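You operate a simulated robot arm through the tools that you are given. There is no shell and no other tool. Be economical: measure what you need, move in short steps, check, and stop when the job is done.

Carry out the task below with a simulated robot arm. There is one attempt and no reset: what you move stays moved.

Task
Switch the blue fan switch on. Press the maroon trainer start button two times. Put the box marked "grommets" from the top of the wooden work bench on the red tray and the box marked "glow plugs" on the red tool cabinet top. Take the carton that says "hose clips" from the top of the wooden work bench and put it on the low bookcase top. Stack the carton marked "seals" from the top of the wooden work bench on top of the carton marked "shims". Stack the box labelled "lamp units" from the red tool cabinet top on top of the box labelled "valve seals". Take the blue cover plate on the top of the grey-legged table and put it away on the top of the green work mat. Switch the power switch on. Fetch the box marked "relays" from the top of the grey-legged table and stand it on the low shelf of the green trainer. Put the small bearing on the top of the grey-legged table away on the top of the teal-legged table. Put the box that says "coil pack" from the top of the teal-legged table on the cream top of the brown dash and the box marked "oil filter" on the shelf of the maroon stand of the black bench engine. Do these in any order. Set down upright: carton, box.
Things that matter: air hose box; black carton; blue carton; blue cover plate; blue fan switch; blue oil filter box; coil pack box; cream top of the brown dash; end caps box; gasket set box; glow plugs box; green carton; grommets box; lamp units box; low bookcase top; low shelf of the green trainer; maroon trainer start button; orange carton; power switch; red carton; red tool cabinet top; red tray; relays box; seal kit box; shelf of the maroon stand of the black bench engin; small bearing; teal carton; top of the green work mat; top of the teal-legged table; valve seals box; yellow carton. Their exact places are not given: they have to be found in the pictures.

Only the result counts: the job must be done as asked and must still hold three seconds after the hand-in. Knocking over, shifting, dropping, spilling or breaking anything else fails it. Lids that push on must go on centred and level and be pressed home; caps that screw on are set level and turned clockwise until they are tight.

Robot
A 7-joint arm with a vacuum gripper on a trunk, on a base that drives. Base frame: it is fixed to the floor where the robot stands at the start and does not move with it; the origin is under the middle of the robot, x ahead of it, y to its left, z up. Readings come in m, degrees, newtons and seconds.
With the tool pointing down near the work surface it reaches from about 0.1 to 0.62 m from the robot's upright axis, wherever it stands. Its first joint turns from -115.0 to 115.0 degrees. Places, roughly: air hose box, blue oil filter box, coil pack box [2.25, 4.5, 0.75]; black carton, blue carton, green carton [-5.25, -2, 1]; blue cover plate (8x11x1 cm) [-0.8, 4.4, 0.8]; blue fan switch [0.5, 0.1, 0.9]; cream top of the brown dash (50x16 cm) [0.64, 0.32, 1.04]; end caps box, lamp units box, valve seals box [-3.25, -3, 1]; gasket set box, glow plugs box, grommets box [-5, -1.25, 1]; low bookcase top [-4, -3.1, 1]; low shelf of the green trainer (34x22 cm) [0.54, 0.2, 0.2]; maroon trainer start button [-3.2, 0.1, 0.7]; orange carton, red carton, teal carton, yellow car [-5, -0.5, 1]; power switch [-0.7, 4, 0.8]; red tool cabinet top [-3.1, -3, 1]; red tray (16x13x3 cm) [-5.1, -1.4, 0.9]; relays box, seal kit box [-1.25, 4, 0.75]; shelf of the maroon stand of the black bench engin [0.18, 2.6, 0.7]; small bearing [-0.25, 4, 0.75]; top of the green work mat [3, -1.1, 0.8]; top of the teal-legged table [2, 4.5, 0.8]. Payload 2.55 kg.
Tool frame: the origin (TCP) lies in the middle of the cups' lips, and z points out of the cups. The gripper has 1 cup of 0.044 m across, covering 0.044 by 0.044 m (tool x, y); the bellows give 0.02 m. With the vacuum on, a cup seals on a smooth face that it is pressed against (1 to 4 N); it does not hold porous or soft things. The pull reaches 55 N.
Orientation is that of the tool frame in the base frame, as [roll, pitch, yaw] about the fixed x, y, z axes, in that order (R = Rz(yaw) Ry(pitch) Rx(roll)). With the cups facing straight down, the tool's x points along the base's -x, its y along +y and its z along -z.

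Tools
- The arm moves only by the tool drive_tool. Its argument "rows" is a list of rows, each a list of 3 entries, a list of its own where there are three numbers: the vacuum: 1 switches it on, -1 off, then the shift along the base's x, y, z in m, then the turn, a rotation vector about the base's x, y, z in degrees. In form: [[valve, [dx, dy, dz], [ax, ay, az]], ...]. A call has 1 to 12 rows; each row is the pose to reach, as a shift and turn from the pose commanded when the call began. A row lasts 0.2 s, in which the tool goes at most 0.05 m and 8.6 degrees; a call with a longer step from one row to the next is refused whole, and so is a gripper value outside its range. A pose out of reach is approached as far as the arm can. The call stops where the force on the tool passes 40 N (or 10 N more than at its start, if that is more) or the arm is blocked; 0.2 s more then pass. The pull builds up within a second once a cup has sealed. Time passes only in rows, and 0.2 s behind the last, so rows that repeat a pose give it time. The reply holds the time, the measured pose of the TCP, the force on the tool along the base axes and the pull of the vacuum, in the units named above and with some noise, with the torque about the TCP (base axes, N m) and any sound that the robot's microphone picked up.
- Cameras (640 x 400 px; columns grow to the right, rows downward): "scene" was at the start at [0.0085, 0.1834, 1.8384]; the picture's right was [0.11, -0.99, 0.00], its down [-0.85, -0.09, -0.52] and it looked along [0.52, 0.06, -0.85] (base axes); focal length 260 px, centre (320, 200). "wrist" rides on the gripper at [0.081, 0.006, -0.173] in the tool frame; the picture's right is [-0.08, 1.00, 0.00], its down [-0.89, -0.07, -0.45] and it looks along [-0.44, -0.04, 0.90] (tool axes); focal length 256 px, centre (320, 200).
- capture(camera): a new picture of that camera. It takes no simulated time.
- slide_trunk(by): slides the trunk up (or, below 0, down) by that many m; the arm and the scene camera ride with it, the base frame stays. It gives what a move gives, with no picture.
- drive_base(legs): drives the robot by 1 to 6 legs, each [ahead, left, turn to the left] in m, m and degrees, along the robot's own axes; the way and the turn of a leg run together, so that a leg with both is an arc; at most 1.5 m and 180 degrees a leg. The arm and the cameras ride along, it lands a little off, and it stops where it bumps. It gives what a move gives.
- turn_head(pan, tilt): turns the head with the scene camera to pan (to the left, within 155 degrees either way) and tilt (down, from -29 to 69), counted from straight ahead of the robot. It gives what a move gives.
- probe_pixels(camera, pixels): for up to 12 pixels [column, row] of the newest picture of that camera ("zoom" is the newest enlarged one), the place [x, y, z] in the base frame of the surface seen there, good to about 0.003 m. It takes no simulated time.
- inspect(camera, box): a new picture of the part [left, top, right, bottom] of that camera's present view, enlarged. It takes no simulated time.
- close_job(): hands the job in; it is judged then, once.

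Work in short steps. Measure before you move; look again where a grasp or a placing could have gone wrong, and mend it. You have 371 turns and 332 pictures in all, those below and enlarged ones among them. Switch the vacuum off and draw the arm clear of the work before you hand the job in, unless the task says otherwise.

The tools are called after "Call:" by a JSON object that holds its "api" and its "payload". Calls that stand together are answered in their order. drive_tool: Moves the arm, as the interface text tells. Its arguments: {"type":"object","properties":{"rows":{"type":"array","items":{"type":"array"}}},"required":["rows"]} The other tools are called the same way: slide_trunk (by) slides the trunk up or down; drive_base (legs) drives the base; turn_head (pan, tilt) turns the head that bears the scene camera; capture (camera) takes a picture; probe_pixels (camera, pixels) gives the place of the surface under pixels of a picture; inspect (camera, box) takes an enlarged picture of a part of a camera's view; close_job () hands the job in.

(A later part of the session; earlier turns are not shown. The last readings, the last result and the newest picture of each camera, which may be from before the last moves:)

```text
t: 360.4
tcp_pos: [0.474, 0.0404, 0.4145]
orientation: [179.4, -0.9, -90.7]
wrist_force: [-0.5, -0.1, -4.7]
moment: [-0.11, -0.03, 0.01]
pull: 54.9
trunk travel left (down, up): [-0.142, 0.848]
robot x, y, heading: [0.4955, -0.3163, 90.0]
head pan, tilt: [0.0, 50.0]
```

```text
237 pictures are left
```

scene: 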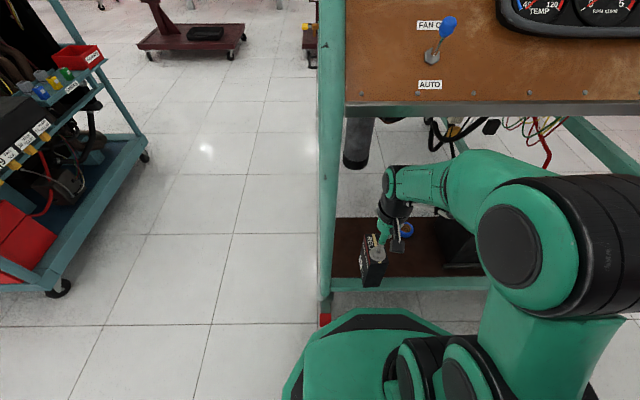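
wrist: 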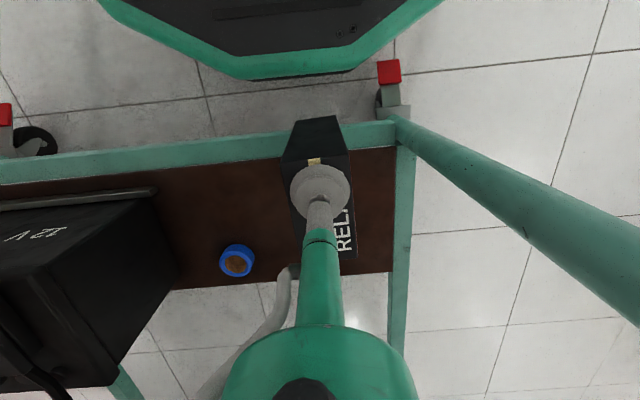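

Clear access. I extend 0.12 m in +y over the shelf, then lower toward it.

Call:
{"api": "drive_tool", "payload": {"rows": [[1, [0, 0.04, 0], [0, 0, 0]], [1, [0, 0.08, 0], [0, 0, 0]], [1, [0, 0.115, 0], [0, 0, 0]], [1, [0, 0.115, -0.03], [0, 0, 0]], [1, [0, 0.115, -0.06], [0, 0, 0]]]}}

Call:
{"api": "capture", "payload": {"camera": "wrist"}}

```text
t: 361.6
tcp_pos: [0.4747, 0.1565, 0.3558]
orientation: [179.4, -0.8, -90.5]
wrist_force: [0.8, 0.4, -3.7]
moment: [-0.12, 0.0, -0.01]
pull: 54.8
trunk travel left (down, up): [-0.142, 0.848]
robot x, y, heading: [0.4962, -0.3139, 89.7]
head pan, tilt: [0.0, 50.0]
```

```text
236 pictures are left
```

wrist: 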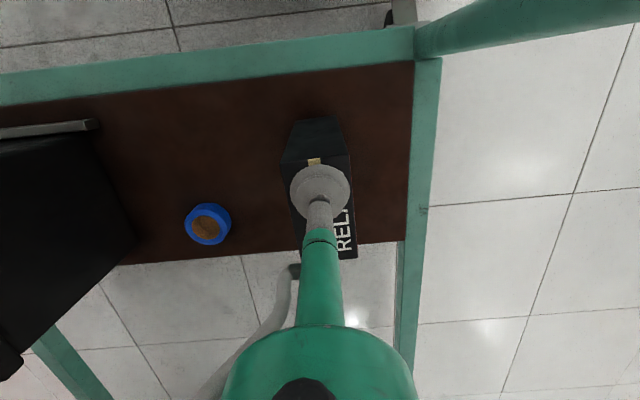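

The box is over the shelf with room all round. I lower in small steps until contact.

Call:
{"api": "drive_tool", "payload": {"rows": [[1, [0, 0, -0.01], [0, 0, 0]], [1, [0, 0, -0.014], [0, 0, 0]], [1, [0, 0, -0.016], [0, 0, 0]], [1, [0, 0, -0.016], [0, 0, 0]]]}}

```text
t: 362.6
tcp_pos: [0.4744, 0.1554, 0.3422]
orientation: [179.3, -0.4, -90.6]
wrist_force: [-3.0, -12.9, 34.8]
moment: [0.43, -0.35, -0.08]
pull: 54.9
trunk travel left (down, up): [-0.142, 0.848]
robot x, y, heading: [0.4983, -0.3157, 90.0]
head pan, tilt: [0.0, 50.0]
```

Firm contact (35 N), a bit high. I ease up 3 mm and release, then lift and withdraw.

Call:
{"api": "drive_tool", "payload": {"rows": [[1, [0, 0, 0.003], [0, 0, 0]], [-1, [0, 0, 0.003], [0, 0, 0]], [-1, [0, 0, 0.003], [0, 0, 0]], [-1, [0, 0, 0.003], [0, 0, 0]], [-1, [0, 0, 0.015], [0, 0, 0]], [-1, [0, 0, 0.05], [0, 0, 0]], [-1, [0, -0.04, 0.07], [0, 0, 0]], [-1, [0, -0.08, 0.07], [0, 0, 0]], [-1, [0, -0.12, 0.07], [0, 0, 0]]]}}

Call:
{"api": "drive_base", "payload": {"legs": [[-0.35, 0, 0]]}}

Call:
{"api": "capture", "payload": {"camera": "scene"}}

```text
t: 364.6
tcp_pos: [0.4743, 0.0359, 0.41]
orientation: [179.4, -0.9, -90.7]
wrist_force: [1.0, 0.5, -0.3]
moment: [-0.01, -0.03, 0.02]
pull: 0.0
trunk travel left (down, up): [-0.142, 0.848]
robot x, y, heading: [0.4926, -0.3128, 90.0]
head pan, tilt: [0.0, 50.0]
```

```text
t: 366.9
tcp_pos: [0.4768, -0.3123, 0.4117]
orientation: [179.4, -0.8, -91.1]
wrist_force: [-0.6, 0.6, -0.4]
moment: [0.01, -0.01, -0.01]
pull: 0.0
trunk travel left (down, up): [-0.142, 0.848]
robot x, y, heading: [0.4927, -0.6614, 89.4]
head pan, tilt: [0.0, 50.0]
```

```text
235 pictures are left
```

scene: 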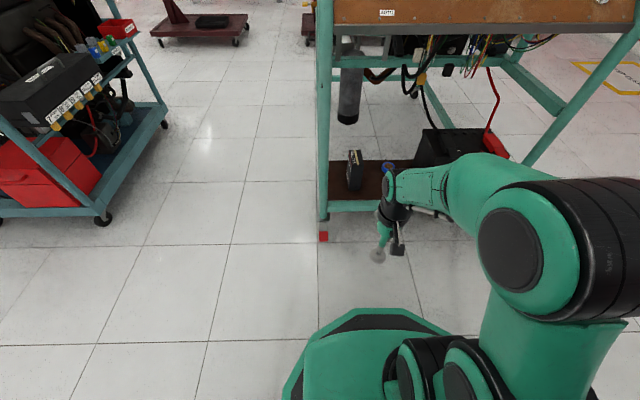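

The relays box stands on the low shelf. Next, the western jobs: I raise the trunk, back off to y≈-1.1 and drive west.

Call:
{"api": "slide_trunk", "payload": {"by": 0.4}}

Call:
{"api": "slide_trunk", "payload": {"by": 0.4}}

Call:
{"api": "drive_base", "payload": {"legs": [[-0.45, 0, 0.6], [0, 1.45, 0], [0, 0.8, 0]]}}

Call:
{"api": "turn_head", "payload": {"pan": 60, "tilt": 30}}

Call:
{"api": "capture", "payload": {"camera": "scene"}}

Call:
{"api": "turn_head", "payload": {"pan": 120, "tilt": 30}}

Call:
{"api": "capture", "payload": {"camera": "scene"}}

```text
t: 370.7
tcp_pos: [0.4764, -0.3124, 0.809]
orientation: [179.5, -0.7, -91.1]
wrist_force: [-0.1, -0.8, -0.4]
moment: [-0.02, -0.03, 0.01]
pull: 0.1
trunk travel left (down, up): [-0.542, 0.448]
robot x, y, heading: [0.4914, -0.6658, 89.5]
head pan, tilt: [0.0, 50.0]
```

```text
t: 374.6
tcp_pos: [0.4757, -0.3127, 1.2105]
orientation: [179.4, -0.8, -91.1]
wrist_force: [-0.7, 0.9, -0.7]
moment: [0.02, 0.0, -0.01]
pull: 0.1
trunk travel left (down, up): [-0.942, 0.048]
robot x, y, heading: [0.491, -0.6688, 89.6]
head pan, tilt: [0.0, 50.0]
```

```text
t: 387.9
tcp_pos: [-1.7751, -0.8201, 1.2108]
orientation: [179.4, -0.9, -88.4]
wrist_force: [-0.3, 0.0, 0.1]
moment: [-0.01, -0.02, 0.02]
pull: 0.0
trunk travel left (down, up): [-0.942, 0.048]
robot x, y, heading: [-1.742, -1.1713, 92.2]
head pan, tilt: [0.0, 50.0]
```

```text
t: 389.2
tcp_pos: [-1.7736, -0.8215, 1.2099]
orientation: [179.4, -0.8, -88.4]
wrist_force: [-0.5, -0.4, 1.0]
moment: [-0.03, 0.01, 0.0]
pull: 0.0
trunk travel left (down, up): [-0.942, 0.048]
robot x, y, heading: [-1.7407, -1.1689, 92.2]
head pan, tilt: [60.0, 30.0]
```

```text
234 pictures are left
```

scene: 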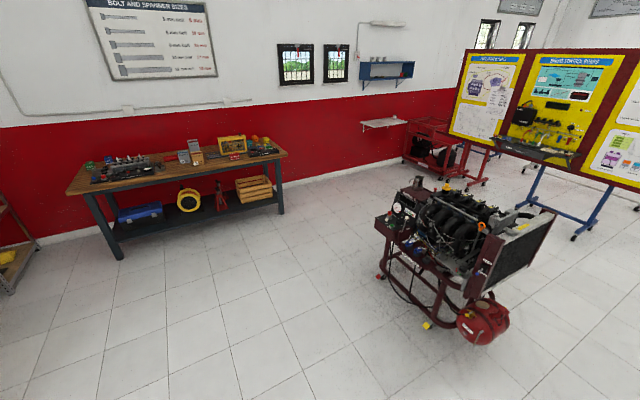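

```text
t: 390.5
tcp_pos: [-1.7747, -0.8206, 1.211]
orientation: [179.4, -0.8, -88.4]
wrist_force: [-0.6, -0.3, -0.7]
moment: [-0.04, -0.03, -0.02]
pull: 0.0
trunk travel left (down, up): [-0.942, 0.048]
robot x, y, heading: [-1.7421, -1.1695, 92.1]
head pan, tilt: [120.0, 30.0]
```

```text
233 pictures are left
```

scene: 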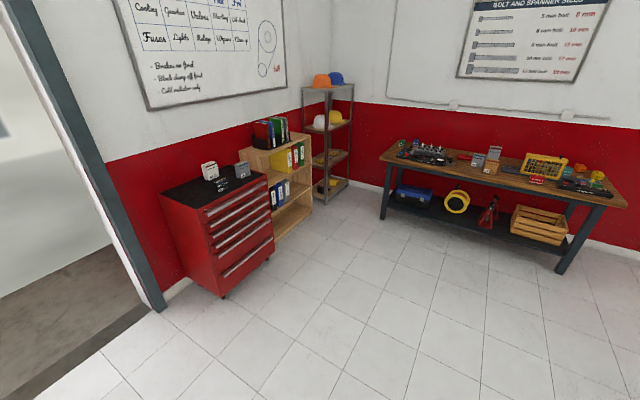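

I measure the bench, cabinet and bookcase from this picture.

Call:
{"api": "probe_pixels", "payload": {"camera": "scene", "pixels": [[381, 160], [622, 205], [557, 270], [382, 218], [210, 172], [242, 170], [222, 295], [185, 195], [266, 165], [280, 143], [305, 140], [495, 160]]}}

```text
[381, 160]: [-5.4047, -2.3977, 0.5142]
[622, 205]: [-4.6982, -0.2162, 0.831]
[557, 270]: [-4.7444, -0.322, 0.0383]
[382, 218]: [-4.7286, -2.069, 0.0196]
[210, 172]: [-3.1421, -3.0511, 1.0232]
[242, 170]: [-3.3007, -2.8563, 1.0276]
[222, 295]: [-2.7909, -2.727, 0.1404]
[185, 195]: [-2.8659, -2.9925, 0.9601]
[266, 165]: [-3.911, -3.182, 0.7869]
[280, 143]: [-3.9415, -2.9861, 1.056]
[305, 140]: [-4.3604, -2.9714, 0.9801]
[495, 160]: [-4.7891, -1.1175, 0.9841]
```

The bench front edge is x≈-4.7, top near 0.85. First the start button: I drive west to x≈-3.2 and look at the maroon trainer.

Call:
{"api": "drive_base", "payload": {"legs": [[0, 1.45, -2]]}}

Call:
{"api": "turn_head", "payload": {"pan": 0, "tilt": 35}}

Call:
{"api": "capture", "payload": {"camera": "scene"}}

```text
t: 397.8
tcp_pos: [-3.2208, -0.8425, 1.2109]
orientation: [179.5, -0.8, -90.9]
wrist_force: [-0.1, -0.3, -0.1]
moment: [0.02, 0.05, -0.02]
pull: 0.0
trunk travel left (down, up): [-0.942, 0.048]
robot x, y, heading: [-3.1977, -1.1941, 89.5]
head pan, tilt: [120.0, 30.0]
```

```text
t: 399.8
tcp_pos: [-3.2205, -0.8428, 1.2105]
orientation: [179.4, -0.8, -90.9]
wrist_force: [0.1, -1.2, -0.4]
moment: [0.04, -0.03, 0.01]
pull: 0.0
trunk travel left (down, up): [-0.942, 0.048]
robot x, y, heading: [-3.2015, -1.1958, 89.5]
head pan, tilt: [0.0, 35.0]
```

```text
232 pictures are left
```

scene: 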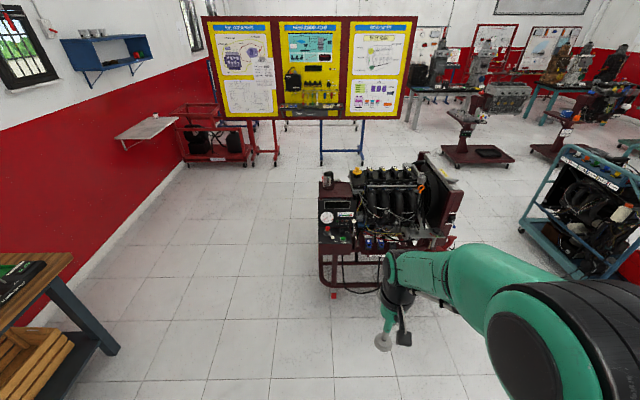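

Call:
{"api": "inspect", "payload": {"camera": "scene", "box": [305, 160, 425, 270]}}

Call:
{"api": "probe_pixels", "payload": {"camera": "scene", "pixels": [[327, 217], [328, 238], [340, 230], [340, 215], [325, 180], [337, 198], [370, 243], [333, 292]]}}

```text
3.64 times, centred on (365, 215) of scene
```

zoom: 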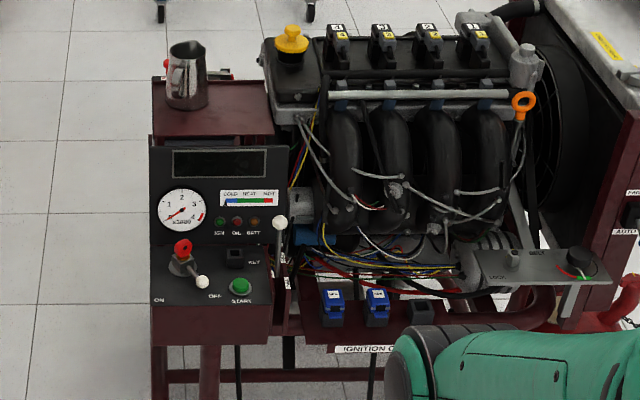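

```text
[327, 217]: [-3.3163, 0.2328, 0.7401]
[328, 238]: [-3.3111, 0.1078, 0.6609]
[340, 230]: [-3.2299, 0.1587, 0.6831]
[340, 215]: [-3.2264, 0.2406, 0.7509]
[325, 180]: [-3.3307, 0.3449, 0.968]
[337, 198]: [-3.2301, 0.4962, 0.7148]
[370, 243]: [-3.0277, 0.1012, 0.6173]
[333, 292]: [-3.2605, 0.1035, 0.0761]
```

The green START button is at about (343,239). I drive 0.8 m closer and view it with the wrist camera.

Call:
{"api": "drive_base", "payload": {"legs": [[0.78, 0, 0.5]]}}

Call:
{"api": "capture", "payload": {"camera": "wrist"}}

```text
t: 403.9
tcp_pos: [-3.2325, -0.064, 1.2101]
orientation: [179.5, -0.8, -89.4]
wrist_force: [0.4, 0.8, 0.0]
moment: [-0.02, -0.01, -0.01]
pull: 0.0
trunk travel left (down, up): [-0.942, 0.048]
robot x, y, heading: [-3.2047, -0.4125, 91.0]
head pan, tilt: [0.0, 35.0]
```

```text
230 pictures are left
```

wrist: 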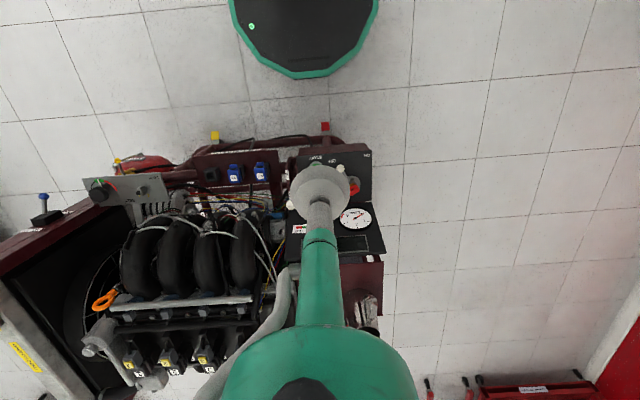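

I shift the tool -x and inspect the button.

Call:
{"api": "drive_tool", "payload": {"rows": [[-1, [-0.045, 0, 0], [0, 0, 0]], [-1, [-0.09, 0, -0.01], [0, 0, 0]], [-1, [-0.13, 0, -0.03], [0, 0, 0]], [-1, [-0.13, 0, -0.06], [0, 0, 0]], [-1, [-0.13, 0, -0.1], [0, 0, 0]]]}}

Call:
{"api": "inspect", "payload": {"camera": "wrist", "box": [180, 120, 320, 230]}}

```text
t: 405.1
tcp_pos: [-3.3645, -0.0628, 1.1092]
orientation: [179.4, -0.8, -89.5]
wrist_force: [0.0, 1.1, 0.3]
moment: [-0.01, -0.02, -0.01]
pull: 0.1
trunk travel left (down, up): [-0.942, 0.048]
robot x, y, heading: [-3.2076, -0.4161, 91.2]
head pan, tilt: [0.0, 35.0]
```

```text
3.64 times, centred on (250, 175) of wrist
```

zoom: 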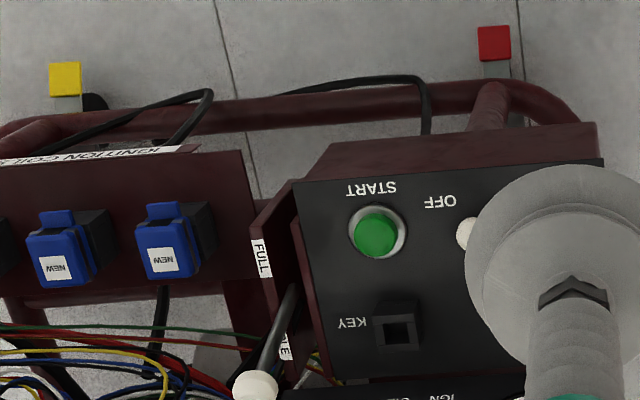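

Call:
{"api": "probe_pixels", "payload": {"camera": "zoom", "pixels": [[376, 233], [376, 220], [376, 248], [340, 240], [376, 280], [470, 233], [255, 385], [290, 300], [395, 330], [430, 260], [330, 200]]}}

```text
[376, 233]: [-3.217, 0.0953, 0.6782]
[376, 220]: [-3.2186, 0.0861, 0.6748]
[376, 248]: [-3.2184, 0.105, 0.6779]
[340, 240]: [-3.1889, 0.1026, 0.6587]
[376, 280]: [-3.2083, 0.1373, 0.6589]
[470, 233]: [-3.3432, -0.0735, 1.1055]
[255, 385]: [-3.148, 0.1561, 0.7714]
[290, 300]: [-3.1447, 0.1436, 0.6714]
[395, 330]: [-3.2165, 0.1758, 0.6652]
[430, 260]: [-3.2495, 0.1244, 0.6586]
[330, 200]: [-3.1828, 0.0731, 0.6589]
```

Button top is at (-3.2175, 0.096, 0.678). I lower the trunk 0.33 m and move over it.

Call:
{"api": "slide_trunk", "payload": {"by": -0.33}}

Call:
{"api": "drive_tool", "payload": {"rows": [[-1, [0.045, 0.01, 0], [0, 0, 0]], [-1, [0.09, 0.02, 0], [0, 0, 0]], [-1, [0.13, 0.04, 0], [0, 0, 0]], [-1, [0.147, 0.08, 0], [0, 0, 0]], [-1, [0.147, 0.12, 0], [0, 0, 0]], [-1, [0.147, 0.158, 0], [0, 0, 0]], [-1, [0.147, 0.158, -0.04], [0, 0, 0]]]}}

Call:
{"api": "capture", "payload": {"camera": "wrist"}}

```text
t: 408.4
tcp_pos: [-3.3641, -0.0646, 0.78]
orientation: [179.3, -0.7, -89.5]
wrist_force: [-0.6, -0.1, -0.4]
moment: [0.0, 0.02, 0.0]
pull: 0.0
trunk travel left (down, up): [-0.612, 0.378]
robot x, y, heading: [-3.2044, -0.4187, 91.1]
head pan, tilt: [0.0, 35.0]
```

```text
t: 410.0
tcp_pos: [-3.2175, 0.0939, 0.7411]
orientation: [179.4, -0.7, -89.5]
wrist_force: [-0.7, 1.2, 0.1]
moment: [0.0, -0.01, 0.0]
pull: 0.0
trunk travel left (down, up): [-0.612, 0.378]
robot x, y, heading: [-3.2062, -0.4147, 90.9]
head pan, tilt: [0.0, 35.0]
```

```text
228 pictures are left
```

wrist: 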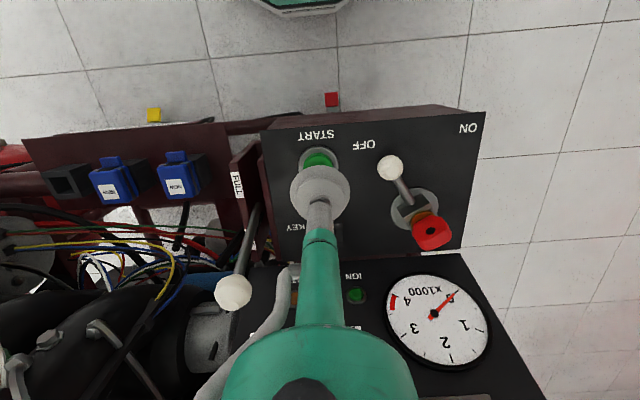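

Above the button. First press: down to about z 0.664, reading the force.

Call:
{"api": "drive_tool", "payload": {"rows": [[-1, [0, 0.002, -0.04], [0, 0, 0]], [-1, [0, 0.002, -0.06], [0, 0, 0]], [-1, [0, 0.002, -0.07], [0, 0, 0]], [-1, [0, 0.002, -0.077], [0, 0, 0]], [-1, [0, 0.002, -0.077], [0, 0, 0]]]}}

Call:
{"api": "inspect", "payload": {"camera": "wrist", "box": [230, 120, 460, 330]}}

```text
t: 411.2
tcp_pos: [-3.2176, 0.096, 0.6638]
orientation: [179.3, -0.8, -89.5]
wrist_force: [-1.2, -0.5, 1.3]
moment: [0.04, 0.04, -0.02]
pull: 0.0
trunk travel left (down, up): [-0.612, 0.378]
robot x, y, heading: [-3.2082, -0.4143, 91.1]
head pan, tilt: [0.0, 35.0]
```

```text
1.90 times, centred on (345, 225) of wrist
```

zoom: 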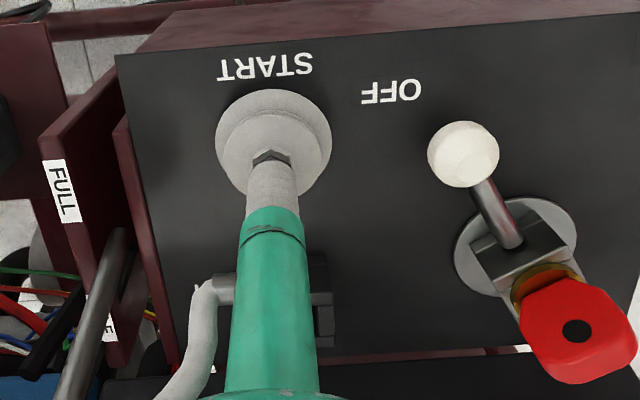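

Only 1.3 N so far and no sound. I press a bit deeper.

Call:
{"api": "drive_tool", "payload": {"rows": [[-1, [0, 0, -0.004], [0, 0, 0]], [-1, [0, 0, -0.008], [0, 0, 0]], [-1, [0, 0, -0.008], [0, 0, 0]]]}}

```text
t: 412.0
tcp_pos: [-3.217, 0.0954, 0.6554]
orientation: [179.4, -0.7, -89.5]
wrist_force: [-1.1, -0.1, 2.9]
moment: [-0.01, -0.01, 0.01]
pull: 0.0
trunk travel left (down, up): [-0.612, 0.378]
robot x, y, heading: [-3.2069, -0.4176, 91.2]
head pan, tilt: [0.0, 35.0]
heard: click
```

A click: that is press one. I lift off fully and press again to the same depth.

Call:
{"api": "drive_tool", "payload": {"rows": [[-1, [0, 0, 0.015], [0, 0, 0]], [-1, [0, 0, 0.045], [0, 0, 0]], [-1, [0, 0, 0.045], [0, 0, 0]], [-1, [0, 0, 0.045], [0, 0, 0]]]}}

Call:
{"api": "drive_tool", "payload": {"rows": [[-1, [0, 0, -0.025], [0, 0, 0]], [-1, [0, 0, -0.035], [0, 0, 0]], [-1, [0, 0, -0.041], [0, 0, 0]], [-1, [0, 0, -0.045], [0, 0, 0]], [-1, [0, 0, -0.045], [0, 0, 0]]]}}

```text
t: 413.0
tcp_pos: [-3.2159, 0.0954, 0.6996]
orientation: [179.4, -0.8, -89.5]
wrist_force: [-0.7, 0.3, 0.1]
moment: [-0.01, 0.0, -0.01]
pull: 0.1
trunk travel left (down, up): [-0.612, 0.378]
robot x, y, heading: [-3.2072, -0.4164, 91.2]
head pan, tilt: [0.0, 35.0]
```

```text
t: 414.2
tcp_pos: [-3.2155, 0.0957, 0.6545]
orientation: [179.4, -0.7, -89.5]
wrist_force: [0.3, 0.3, 2.8]
moment: [0.01, 0.04, 0.01]
pull: 0.0
trunk travel left (down, up): [-0.612, 0.378]
robot x, y, heading: [-3.2057, -0.4175, 91.3]
head pan, tilt: [0.0, 35.0]
heard: click
```

Second click heard. I lift straight up, retreat and head for the wooden bench facing west.

Call:
{"api": "drive_tool", "payload": {"rows": [[-1, [0, 0, 0.04], [0, 0, 0]], [-1, [0, 0, 0.08], [0, 0, 0]], [-1, [0, -0.04, 0.1], [0, 0, 0]], [-1, [0, -0.085, 0.1], [0, 0, 0]], [-1, [0, -0.13, 0.1], [0, 0, 0]], [-1, [0, -0.16, 0.1], [0, 0, 0]]]}}

Call:
{"api": "slide_trunk", "payload": {"by": 0.36}}

Call:
{"api": "drive_base", "payload": {"legs": [[-0.75, 0, 0], [0, 0, 89], [0.85, 0, 0]]}}

Call:
{"api": "turn_head", "payload": {"pan": 0, "tilt": 40}}

Call:
{"api": "capture", "payload": {"camera": "scene"}}

```text
t: 415.6
tcp_pos: [-3.2155, -0.064, 0.7537]
orientation: [179.4, -0.8, -89.4]
wrist_force: [0.4, -0.4, -1.1]
moment: [0.04, -0.02, -0.01]
pull: 0.1
trunk travel left (down, up): [-0.612, 0.378]
robot x, y, heading: [-3.2075, -0.4142, 91.0]
head pan, tilt: [0.0, 35.0]
```

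```text
t: 419.1
tcp_pos: [-3.2155, -0.0643, 1.1131]
orientation: [179.4, -0.8, -89.4]
wrist_force: [-0.5, 0.5, -0.6]
moment: [-0.01, 0.02, -0.01]
pull: 0.1
trunk travel left (down, up): [-0.972, 0.018]
robot x, y, heading: [-3.2074, -0.4132, 91.3]
head pan, tilt: [0.0, 35.0]
```

```text
t: 431.2
tcp_pos: [-4.4041, -1.1935, 1.1142]
orientation: [179.4, -0.9, 0.0]
wrist_force: [-0.1, 0.6, -0.3]
moment: [0.03, 0.0, -0.02]
pull: 0.2
trunk travel left (down, up): [-0.972, 0.018]
robot x, y, heading: [-4.0508, -1.1921, -179.4]
head pan, tilt: [0.0, 35.0]
```

```text
t: 431.9
tcp_pos: [-4.404, -1.1944, 1.1126]
orientation: [179.3, -0.8, 0.1]
wrist_force: [0.3, 0.8, 0.0]
moment: [0.01, -0.01, -0.01]
pull: 0.0
trunk travel left (down, up): [-0.972, 0.018]
robot x, y, heading: [-4.0503, -1.1863, -179.7]
head pan, tilt: [0.0, 40.0]
```

```text
226 pictures are left
```

scene: 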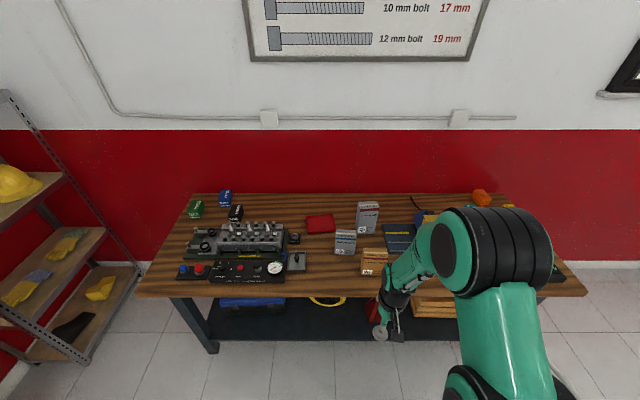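

Call:
{"api": "inspect", "payload": {"camera": "scene", "box": [170, 180, 310, 290]}}

Call:
{"api": "inspect", "payload": {"camera": "scene", "box": [290, 180, 450, 290]}}

Call:
{"api": "probe_pixels", "payload": {"camera": "scene", "pixels": [[195, 208], [225, 197], [236, 211], [320, 223], [367, 205], [345, 233], [374, 252], [400, 235], [340, 293], [360, 325], [300, 310], [350, 268]]}}

```text
3.64 times, centred on (240, 235) of scene
```

zoom: 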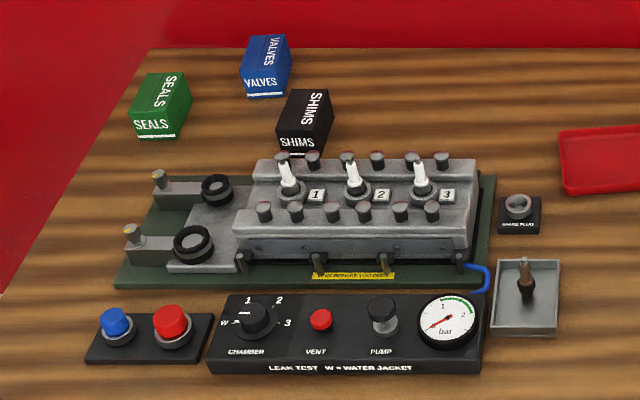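

```text
3.64 times, centred on (370, 235) of scene
```

zoom: 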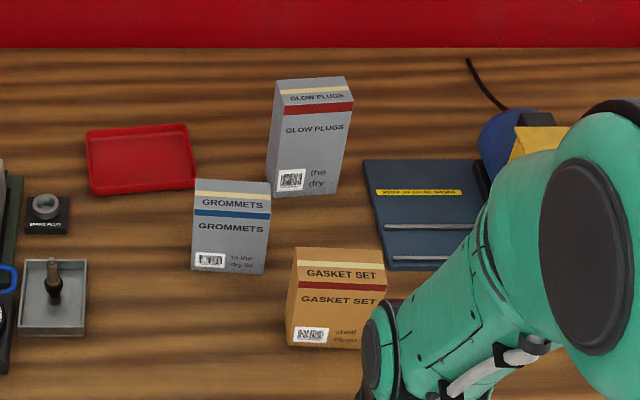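

```text
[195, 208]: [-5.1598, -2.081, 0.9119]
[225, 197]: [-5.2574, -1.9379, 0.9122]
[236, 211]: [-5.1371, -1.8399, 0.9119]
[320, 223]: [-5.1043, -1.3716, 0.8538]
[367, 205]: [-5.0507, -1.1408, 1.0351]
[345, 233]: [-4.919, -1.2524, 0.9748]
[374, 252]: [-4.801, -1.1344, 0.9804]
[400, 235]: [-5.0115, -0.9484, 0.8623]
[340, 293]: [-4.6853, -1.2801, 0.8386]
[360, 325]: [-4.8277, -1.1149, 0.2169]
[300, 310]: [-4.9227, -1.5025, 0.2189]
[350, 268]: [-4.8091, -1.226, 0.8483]
```

The red tray, grommets, glow plugs, SEALS and SHIMS are all identified. I probe the shoe/helmet rack and bench end for a southern approach to SEALS.

Call:
{"api": "probe_pixels", "payload": {"camera": "scene", "pixels": [[65, 362], [135, 265], [138, 290], [210, 348], [190, 200], [40, 130], [100, 330], [160, 330], [590, 292], [250, 320], [280, 335]]}}

Call:
{"api": "turn_head", "payload": {"pan": 40, "tilt": 45}}

Call:
{"api": "capture", "payload": {"camera": "scene"}}

```text
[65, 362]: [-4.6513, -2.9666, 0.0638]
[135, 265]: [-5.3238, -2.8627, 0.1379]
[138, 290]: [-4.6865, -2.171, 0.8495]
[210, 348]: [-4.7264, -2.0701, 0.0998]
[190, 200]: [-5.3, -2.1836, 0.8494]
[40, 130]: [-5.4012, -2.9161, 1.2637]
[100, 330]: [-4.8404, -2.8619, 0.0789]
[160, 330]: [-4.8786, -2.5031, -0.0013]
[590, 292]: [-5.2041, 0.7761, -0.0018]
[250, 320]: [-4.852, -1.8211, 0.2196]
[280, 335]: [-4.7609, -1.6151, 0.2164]
```

```text
t: 432.9
tcp_pos: [-4.4044, -1.1939, 1.1133]
orientation: [179.5, -0.8, 0.0]
wrist_force: [0.7, -0.1, 0.6]
moment: [0.02, -0.01, -0.02]
pull: 0.1
trunk travel left (down, up): [-0.972, 0.018]
robot x, y, heading: [-4.0529, -1.1886, -179.6]
head pan, tilt: [40.0, 45.0]
```

```text
223 pictures are left
```

scene: 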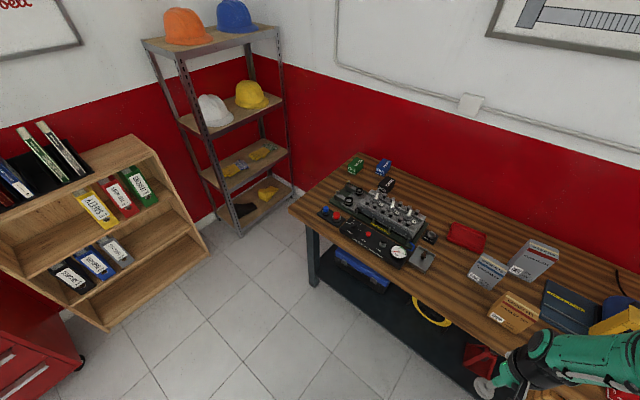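

The gap south of the bench (y -2.17 to -2.86) can take the robot later. First the grommets: I drive up to the bench at x≈-4.45, y≈-1.28.

Call:
{"api": "drive_base", "payload": {"legs": [[0.4, 0.09, -0.4]]}}

Call:
{"api": "capture", "payload": {"camera": "wrist"}}

```text
t: 435.4
tcp_pos: [-4.7997, -1.2859, 1.1144]
orientation: [179.4, -0.7, -0.3]
wrist_force: [-0.7, -0.1, -1.1]
moment: [0.01, -0.02, 0.02]
pull: 0.0
trunk travel left (down, up): [-0.972, 0.018]
robot x, y, heading: [-4.4452, -1.2812, -179.8]
head pan, tilt: [40.0, 45.0]
```

```text
222 pictures are left
```

wrist: 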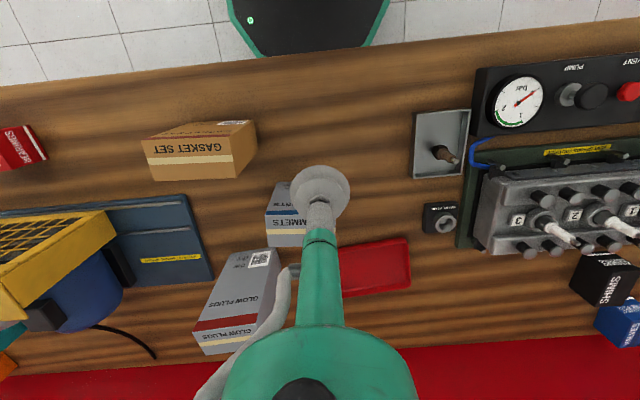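

I measure the tops of grommets (288,235), glow plugs (225,335) and the tray.

Call:
{"api": "probe_pixels", "payload": {"camera": "wrist", "pixels": [[270, 217], [298, 216], [270, 243], [300, 244], [285, 230], [200, 330], [255, 320], [205, 350], [256, 342], [347, 250], [405, 242], [405, 285]]}}

Call:
{"api": "inspect", "payload": {"camera": "wrist", "box": [180, 170, 430, 370]}}

```text
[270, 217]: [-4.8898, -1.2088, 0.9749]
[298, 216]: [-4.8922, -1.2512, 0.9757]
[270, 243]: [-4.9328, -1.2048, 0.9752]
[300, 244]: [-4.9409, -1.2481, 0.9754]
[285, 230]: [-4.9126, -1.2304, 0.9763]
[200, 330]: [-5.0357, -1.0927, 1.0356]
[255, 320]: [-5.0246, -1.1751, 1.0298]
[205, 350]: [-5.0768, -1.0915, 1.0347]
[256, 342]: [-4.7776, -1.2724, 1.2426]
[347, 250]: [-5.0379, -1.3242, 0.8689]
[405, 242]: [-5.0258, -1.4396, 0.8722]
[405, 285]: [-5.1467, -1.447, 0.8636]
```

```text
2.00 times, centred on (305, 270) of wrist
```

zoom: 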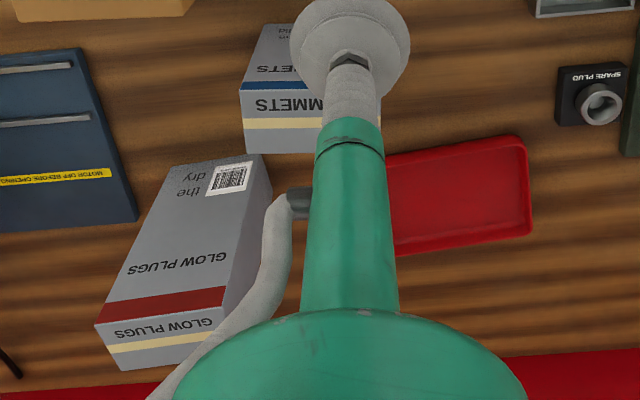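

The right edge of grommets is hidden by the tool, so I check it with the scene camera.

Call:
{"api": "turn_head", "payload": {"pan": 5, "tilt": 55}}

Call:
{"api": "inspect", "payload": {"camera": "scene", "box": [230, 110, 430, 250]}}

```text
t: 436.4
tcp_pos: [-4.7994, -1.2859, 1.114]
orientation: [179.3, -0.9, -0.3]
wrist_force: [-0.6, -0.1, 0.2]
moment: [-0.01, -0.03, 0.0]
pull: 0.1
trunk travel left (down, up): [-0.972, 0.018]
robot x, y, heading: [-4.4441, -1.282, -179.8]
head pan, tilt: [5.0, 55.0]
```

```text
2.86 times, centred on (330, 180) of scene
```

zoom: 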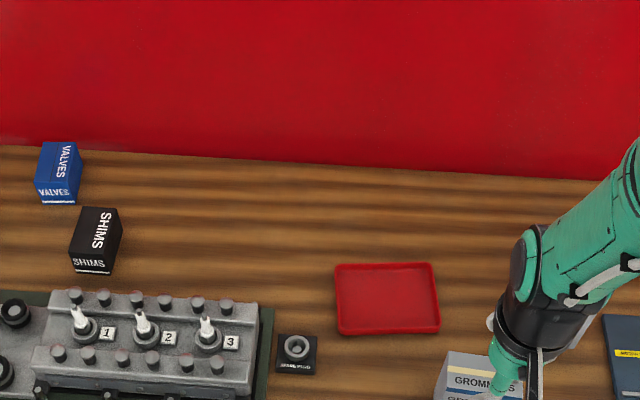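

Call:
{"api": "probe_pixels", "payload": {"camera": "zoom", "pixels": [[452, 356], [447, 370], [440, 388], [480, 360], [337, 268], [432, 266], [436, 328], [342, 330], [388, 298]]}}

```text
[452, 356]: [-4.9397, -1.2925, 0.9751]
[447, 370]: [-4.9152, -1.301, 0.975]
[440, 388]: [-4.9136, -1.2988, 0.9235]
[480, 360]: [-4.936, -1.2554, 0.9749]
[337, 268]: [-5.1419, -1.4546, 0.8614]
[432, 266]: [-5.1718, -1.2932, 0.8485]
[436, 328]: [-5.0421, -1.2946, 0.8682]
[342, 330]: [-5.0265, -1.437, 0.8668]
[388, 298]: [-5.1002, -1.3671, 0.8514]
```

Grommets centre is about (-4.916, -1.252), top 0.975; tray centre (-5.10, -1.368). I pick the box slightly toward the robot side to save reach.

Call:
{"api": "slide_trunk", "payload": {"by": -0.09}}

Call:
{"api": "drive_tool", "payload": {"rows": [[1, [-0.04, 0.01, 0], [0, 0, 0]], [1, [-0.08, 0.025, 0], [0, 0, 0]], [1, [-0.108, 0.034, -0.02], [0, 0, 0]], [1, [-0.108, 0.034, -0.042], [0, 0, 0]], [1, [-0.108, 0.034, -0.051], [0, 0, 0]], [1, [-0.108, 0.034, -0.051], [0, 0, 0]], [1, [-0.108, 0.034, -0.051], [0, 0, 0]], [1, [-0.108, 0.034, -0.051], [0, 0, 0]], [1, [-0.108, 0.034, -0.051], [0, 0, 0]]]}}

```text
t: 437.7
tcp_pos: [-4.7993, -1.2864, 1.0248]
orientation: [179.4, -0.8, -0.3]
wrist_force: [-0.3, 0.7, 0.1]
moment: [-0.05, 0.01, 0.0]
pull: 0.0
trunk travel left (down, up): [-0.882, 0.108]
robot x, y, heading: [-4.4504, -1.2807, -180.0]
head pan, tilt: [5.0, 55.0]
```

```text
t: 439.7
tcp_pos: [-4.9076, -1.251, 0.9724]
orientation: [179.4, -0.6, -0.3]
wrist_force: [1.9, 0.1, 17.7]
moment: [0.45, 0.4, 0.01]
pull: 55.1
trunk travel left (down, up): [-0.882, 0.108]
robot x, y, heading: [-4.4467, -1.2785, -179.8]
head pan, tilt: [5.0, 55.0]
```

Sealed. I lift 0.08 m and shift the base to line up with the tray.

Call:
{"api": "drive_tool", "payload": {"rows": [[1, [0, 0, 0.03], [0, 0, 0]], [1, [0, 0, 0.07], [0, 0, 0]], [1, [0, 0, 0.09], [0, 0, 0]]]}}

Call:
{"api": "drive_base", "payload": {"legs": [[0.02, 0.085, 0]]}}

Call:
{"api": "capture", "payload": {"camera": "wrist"}}

```text
t: 440.5
tcp_pos: [-4.906, -1.2528, 1.0627]
orientation: [179.4, -1.0, -0.3]
wrist_force: [-0.3, -1.0, -2.7]
moment: [-0.03, 0.04, -0.02]
pull: 54.8
trunk travel left (down, up): [-0.882, 0.108]
robot x, y, heading: [-4.4505, -1.2833, -180.0]
head pan, tilt: [5.0, 55.0]
```

```text
t: 441.6
tcp_pos: [-4.9155, -1.329, 1.0641]
orientation: [179.3, -0.8, -1.2]
wrist_force: [0.5, -0.9, -2.5]
moment: [0.1, 0.04, 0.0]
pull: 54.7
trunk travel left (down, up): [-0.882, 0.108]
robot x, y, heading: [-4.4552, -1.3629, 179.5]
head pan, tilt: [5.0, 55.0]
```

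```text
219 pictures are left
```

wrist: 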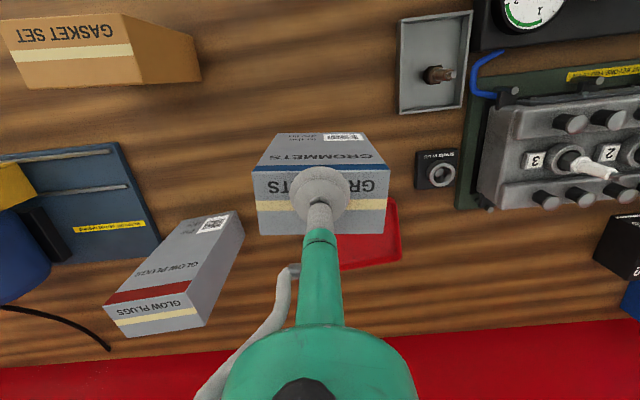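

Held. I extend to x≈-5.075 over the tray at z≈1.01.

Call:
{"api": "drive_tool", "payload": {"rows": [[1, [-0.04, -0.01, -0.02], [0, 0, 0]], [1, [-0.08, -0.02, -0.04], [0, 0, 0]], [1, [-0.12, -0.03, -0.05], [0, 0, 0]], [1, [-0.155, -0.039, -0.055], [0, 0, 1]], [1, [-0.16, -0.039, -0.055], [0, 0, 1]], [1, [-0.16, -0.039, -0.055], [0, 0, 1]]]}}

Call:
{"api": "inspect", "payload": {"camera": "scene", "box": [270, 110, 430, 230]}}

Call:
{"api": "capture", "payload": {"camera": "wrist"}}

```text
t: 443.0
tcp_pos: [-5.0776, -1.3691, 1.0077]
orientation: [179.4, -0.9, -0.1]
wrist_force: [-0.4, 0.8, -3.0]
moment: [0.02, 0.04, 0.02]
pull: 54.9
trunk travel left (down, up): [-0.882, 0.108]
robot x, y, heading: [-4.4583, -1.3654, 179.6]
head pan, tilt: [5.0, 55.0]
```

```text
3.33 times, centred on (350, 170) of scene
```

zoom: 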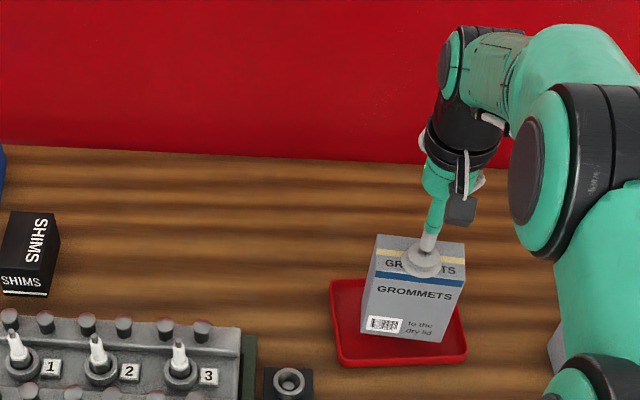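

```text
217 pictures are left
```

wrist: 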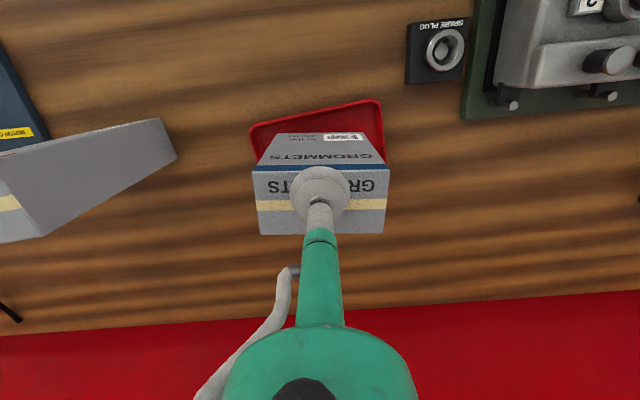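

The box is over the tray. I lower it gently until contact.

Call:
{"api": "drive_tool", "payload": {"rows": [[1, [-0.003, 0, -0.02], [0, 0, 0]], [1, [-0.003, 0, -0.027], [0, 0, 0]], [1, [-0.003, 0, -0.03], [0, 0, 0]], [1, [-0.003, 0, -0.03], [0, 0, 0]]]}}

```text
t: 444.0
tcp_pos: [-5.0795, -1.3687, 0.9802]
orientation: [179.3, -0.8, -0.1]
wrist_force: [0.3, -0.3, 1.8]
moment: [0.21, 0.04, -0.05]
pull: 54.8
trunk travel left (down, up): [-0.882, 0.108]
robot x, y, heading: [-4.4557, -1.3661, 179.5]
head pan, tilt: [5.0, 55.0]
```

Touching (force +1.8 N). I release, lift and check.

Call:
{"api": "drive_tool", "payload": {"rows": [[1, [0, 0, -0.001], [0, 0, 0]], [-1, [0, 0, -0.001], [0, 0, 0]], [-1, [0, 0, -0.001], [0, 0, 0]], [-1, [0, 0, -0.001], [0, 0, 0]], [-1, [0, 0, 0.01], [0, 0, 0]], [-1, [0.01, 0, 0.05], [0, 0, 0]], [-1, [0.05, 0, 0.07], [0, 0, 0]], [-1, [0.1, 0, 0.07], [0, 0, 0]], [-1, [0.15, 0, 0.07], [0, 0, 0]], [-1, [0.2, 0, 0.07], [0, 0, 0]]]}}

Call:
{"api": "capture", "payload": {"camera": "wrist"}}

```text
t: 446.2
tcp_pos: [-4.8793, -1.3664, 1.0464]
orientation: [179.4, -0.6, -0.1]
wrist_force: [-0.5, -0.5, -0.1]
moment: [-0.02, 0.03, 0.01]
pull: 0.1
trunk travel left (down, up): [-0.882, 0.108]
robot x, y, heading: [-4.4598, -1.3668, 179.5]
head pan, tilt: [5.0, 55.0]
```

```text
216 pictures are left
```

wrist: 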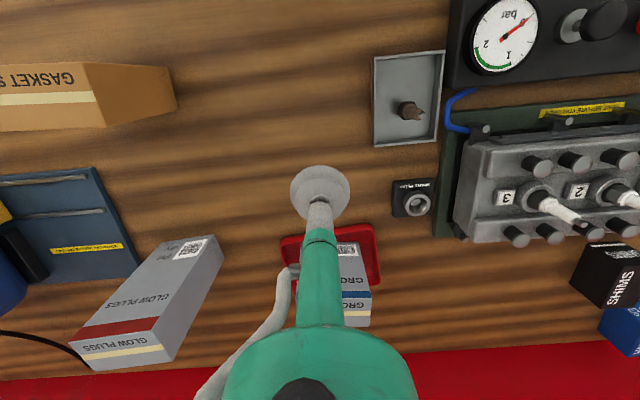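

Grommets stand in the tray. Next the glow plugs: I raise the trunk, drive right 0.225 m and view its top.

Call:
{"api": "slide_trunk", "payload": {"by": 0.06}}

Call:
{"api": "drive_base", "payload": {"legs": [[0.0, -0.235, 0.5]]}}

Call:
{"api": "capture", "payload": {"camera": "wrist"}}

Call:
{"api": "inspect", "payload": {"camera": "wrist", "box": [260, 200, 380, 290]}}

```text
t: 447.2
tcp_pos: [-4.8816, -1.3668, 1.106]
orientation: [179.4, -0.8, -0.1]
wrist_force: [-0.1, -0.8, -0.4]
moment: [-0.02, 0.03, 0.0]
pull: 0.1
trunk travel left (down, up): [-0.942, 0.048]
robot x, y, heading: [-4.4573, -1.365, 179.5]
head pan, tilt: [5.0, 55.0]
```

```text
t: 448.9
tcp_pos: [-4.8807, -1.1328, 1.1056]
orientation: [179.4, -0.8, 0.4]
wrist_force: [-0.2, 0.2, -0.1]
moment: [-0.04, 0.01, 0.0]
pull: 0.1
trunk travel left (down, up): [-0.942, 0.048]
robot x, y, heading: [-4.4592, -1.1278, 180.1]
head pan, tilt: [5.0, 55.0]
```

```text
215 pictures are left
```

wrist: 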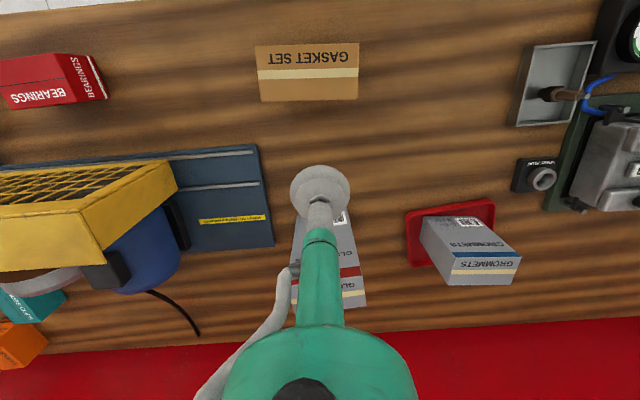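

```text
4.44 times, centred on (320, 245) of wrist
```

zoom: 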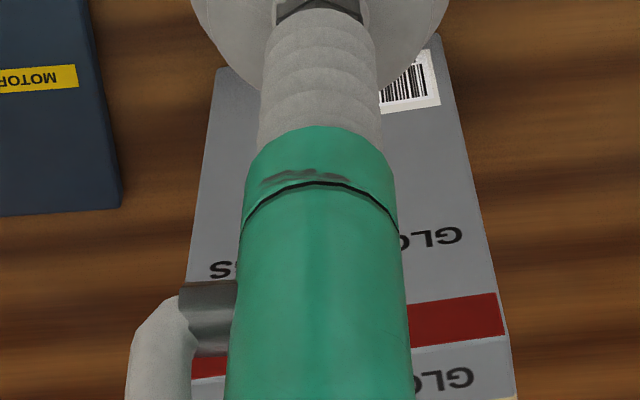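

I probe the visible corners of the glow plugs top at (345–366, 285–305).

Call:
{"api": "probe_pixels", "payload": {"camera": "wrist", "pixels": [[348, 285], [358, 283], [362, 290], [364, 303], [350, 303], [296, 290], [295, 300], [297, 275]]}}

```text
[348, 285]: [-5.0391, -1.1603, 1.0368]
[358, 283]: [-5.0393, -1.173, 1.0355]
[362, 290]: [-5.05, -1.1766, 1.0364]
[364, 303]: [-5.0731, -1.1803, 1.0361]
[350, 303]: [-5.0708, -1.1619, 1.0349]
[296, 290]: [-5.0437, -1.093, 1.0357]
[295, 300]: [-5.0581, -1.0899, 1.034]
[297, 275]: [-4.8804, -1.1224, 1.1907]
```

Top centre is (-5.053, -1.135, 1.036). I extend over it and press.

Call:
{"api": "drive_tool", "payload": {"rows": [[1, [-0.04, 0, -0.01], [0, 0, 0]], [1, [-0.08, 0, -0.02], [0, 0, 0]], [1, [-0.12, -0.002, -0.03], [0, 0, 0]], [1, [-0.15, -0.002, -0.035], [0, 0, 0]], [1, [-0.167, -0.002, -0.045], [0, 0, 0]], [1, [-0.168, -0.002, -0.062], [0, 0, 0]], [1, [-0.168, -0.002, -0.071], [0, 0, 0]], [1, [-0.168, -0.002, -0.071], [0, 0, 0]], [1, [-0.168, -0.002, -0.071], [0, 0, 0]], [1, [-0.168, -0.002, -0.071], [0, 0, 0]], [1, [-0.168, -0.002, -0.071], [0, 0, 0]]]}}

```text
t: 451.4
tcp_pos: [-5.0497, -1.1368, 1.0362]
orientation: [179.5, -0.7, 0.4]
wrist_force: [1.1, -0.7, 2.4]
moment: [0.05, 0.04, -0.01]
pull: 55.0
trunk travel left (down, up): [-0.942, 0.048]
robot x, y, heading: [-4.4549, -1.129, 180.0]
head pan, tilt: [5.0, 55.0]
```

Sealed. I raise by trunk, then retract while climbing so as to clear the gasket set box (top 0.98) in front.

Call:
{"api": "slide_trunk", "payload": {"by": 0.047}}

Call:
{"api": "drive_tool", "payload": {"rows": [[1, [0.035, 0, 0.01], [0, 0, 0]], [1, [0.065, 0, 0.035], [0, 0, 0]], [1, [0.09, 0, 0.07], [0, 0, 0]], [1, [0.11, 0, 0.1], [0, 0, 0]], [1, [0.12, 0, 0.13], [0, 0, 0]], [1, [0.12, 0, 0.14], [0, 0, 0]]]}}

Call:
{"api": "capture", "payload": {"camera": "wrist"}}

```text
t: 452.2
tcp_pos: [-5.0503, -1.1359, 1.0809]
orientation: [179.5, -0.8, 0.4]
wrist_force: [-0.4, 0.3, -5.0]
moment: [-0.05, 0.0, -0.01]
pull: 54.4
trunk travel left (down, up): [-0.989, 0.001]
robot x, y, heading: [-4.4573, -1.128, 179.8]
head pan, tilt: [5.0, 55.0]
```

```text
t: 453.6
tcp_pos: [-4.9285, -1.1353, 1.223]
orientation: [179.4, -0.9, 0.4]
wrist_force: [-0.4, 0.0, -0.5]
moment: [-0.04, -0.01, -0.02]
pull: 46.5
trunk travel left (down, up): [-0.989, 0.001]
robot x, y, heading: [-4.4533, -1.1303, 180.0]
head pan, tilt: [5.0, 55.0]
```

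```text
213 pictures are left
```

wrist: 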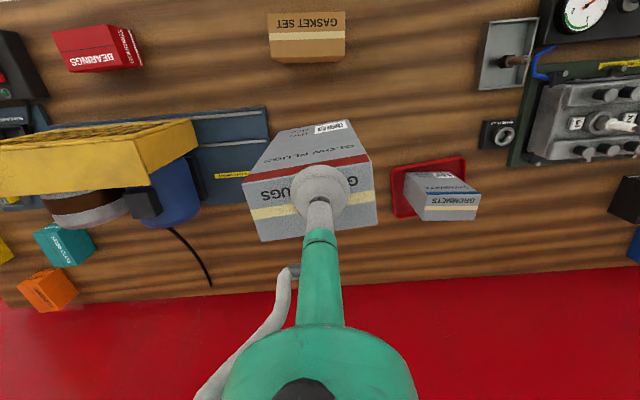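

The pull fell to 46 N and the weight reading vanished, so the box may be slipping. I check at once where its top is.

Call:
{"api": "probe_pixels", "payload": {"camera": "wrist", "pixels": [[260, 230], [365, 215], [260, 195], [350, 200], [300, 150], [340, 130]]}}

Call:
{"api": "drive_tool", "payload": {"rows": [[1, [0, 0, 0], [0, 0, 0]]]}}

Call:
{"api": "capture", "payload": {"camera": "wrist"}}

```text
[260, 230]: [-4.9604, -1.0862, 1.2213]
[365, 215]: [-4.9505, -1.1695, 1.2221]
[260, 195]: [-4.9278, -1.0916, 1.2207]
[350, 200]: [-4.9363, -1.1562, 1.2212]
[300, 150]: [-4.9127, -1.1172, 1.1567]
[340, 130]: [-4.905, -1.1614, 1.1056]
```

```text
t: 454.0
tcp_pos: [-4.9286, -1.1346, 1.2245]
orientation: [179.4, -0.8, 0.4]
wrist_force: [-0.5, 0.8, 0.7]
moment: [-0.03, 0.01, 0.01]
pull: 55.1
trunk travel left (down, up): [-0.989, 0.001]
robot x, y, heading: [-4.457, -1.1273, 179.8]
head pan, tilt: [5.0, 55.0]
```

```text
212 pictures are left
```

wrist: 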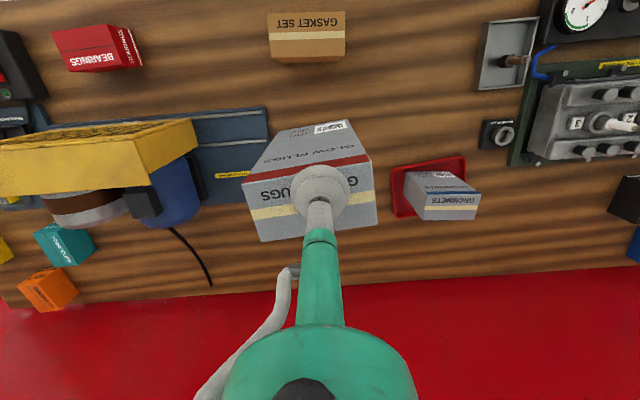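

The box is still on the cup (top 1.221, pull 55 N). I retract gently, back away from the bench and turn toward the red tool cabinet.

Call:
{"api": "drive_tool", "payload": {"rows": [[1, [0.03, 0, 0], [0, 0, 0]], [1, [0.06, 0, 0], [0, 0, 0]], [1, [0.09, 0, 0], [0, 0, 0]], [1, [0.1, 0, 0], [0, 0, 0]]]}}

Call:
{"api": "drive_base", "payload": {"legs": [[-0.65, 0, 0], [0, 0, 90], [0.75, 0.62, 0]]}}

Call:
{"api": "turn_head", "payload": {"pan": 0, "tilt": 40}}

Call:
{"api": "capture", "payload": {"camera": "scene"}}

```text
t: 455.0
tcp_pos: [-4.8288, -1.1354, 1.222]
orientation: [179.4, -0.8, 0.4]
wrist_force: [0.7, -0.4, -0.3]
moment: [0.01, 0.05, 0.0]
pull: 55.1
trunk travel left (down, up): [-0.989, 0.001]
robot x, y, heading: [-4.454, -1.1322, 180.1]
head pan, tilt: [5.0, 55.0]
```

```text
t: 467.2
tcp_pos: [-3.1848, -2.2681, 1.2221]
orientation: [179.3, -0.7, 89.1]
wrist_force: [0.1, -0.4, 0.2]
moment: [0.0, -0.03, -0.02]
pull: 55.1
trunk travel left (down, up): [-0.989, 0.001]
robot x, y, heading: [-3.1827, -1.8915, -91.4]
head pan, tilt: [5.0, 55.0]
```

```text
t: 467.9
tcp_pos: [-3.1852, -2.2663, 1.2218]
orientation: [179.4, -0.9, 89.1]
wrist_force: [0.1, 0.8, -0.6]
moment: [-0.04, -0.06, 0.05]
pull: 54.6
trunk travel left (down, up): [-0.989, 0.001]
robot x, y, heading: [-3.182, -1.8955, -91.3]
head pan, tilt: [0.0, 40.0]
```

```text
211 pictures are left
```

scene: 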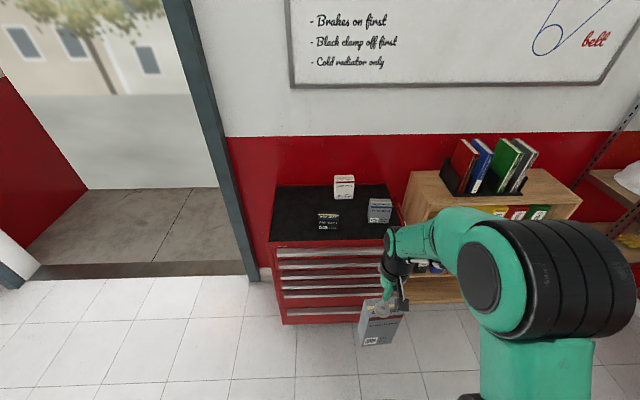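

The box is held. I inspect the cabinet top and its boxes.

Call:
{"api": "inspect", "payload": {"camera": "scene", "box": [255, 165, 415, 265]}}

Call:
{"api": "probe_pixels", "payload": {"camera": "scene", "pixels": [[273, 243], [398, 222], [280, 187], [385, 185], [343, 182], [381, 203], [327, 218], [300, 205], [310, 235], [355, 225], [375, 235], [360, 205]]}}

```text
4.00 times, centred on (335, 215) of scene
```

zoom: 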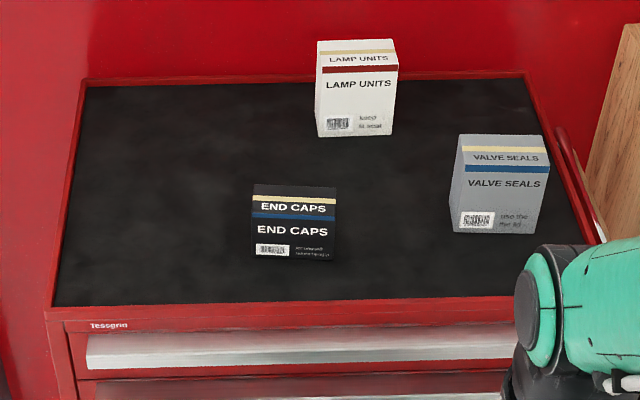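

```text
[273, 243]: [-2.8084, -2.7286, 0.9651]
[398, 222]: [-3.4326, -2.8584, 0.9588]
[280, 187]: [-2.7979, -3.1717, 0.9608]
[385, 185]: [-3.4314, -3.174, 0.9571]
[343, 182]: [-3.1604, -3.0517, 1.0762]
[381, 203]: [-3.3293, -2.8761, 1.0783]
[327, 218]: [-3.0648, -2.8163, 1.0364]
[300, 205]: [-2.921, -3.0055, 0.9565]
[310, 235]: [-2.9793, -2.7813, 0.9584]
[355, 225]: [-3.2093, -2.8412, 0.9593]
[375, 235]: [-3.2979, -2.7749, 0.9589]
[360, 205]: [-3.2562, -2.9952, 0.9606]
```

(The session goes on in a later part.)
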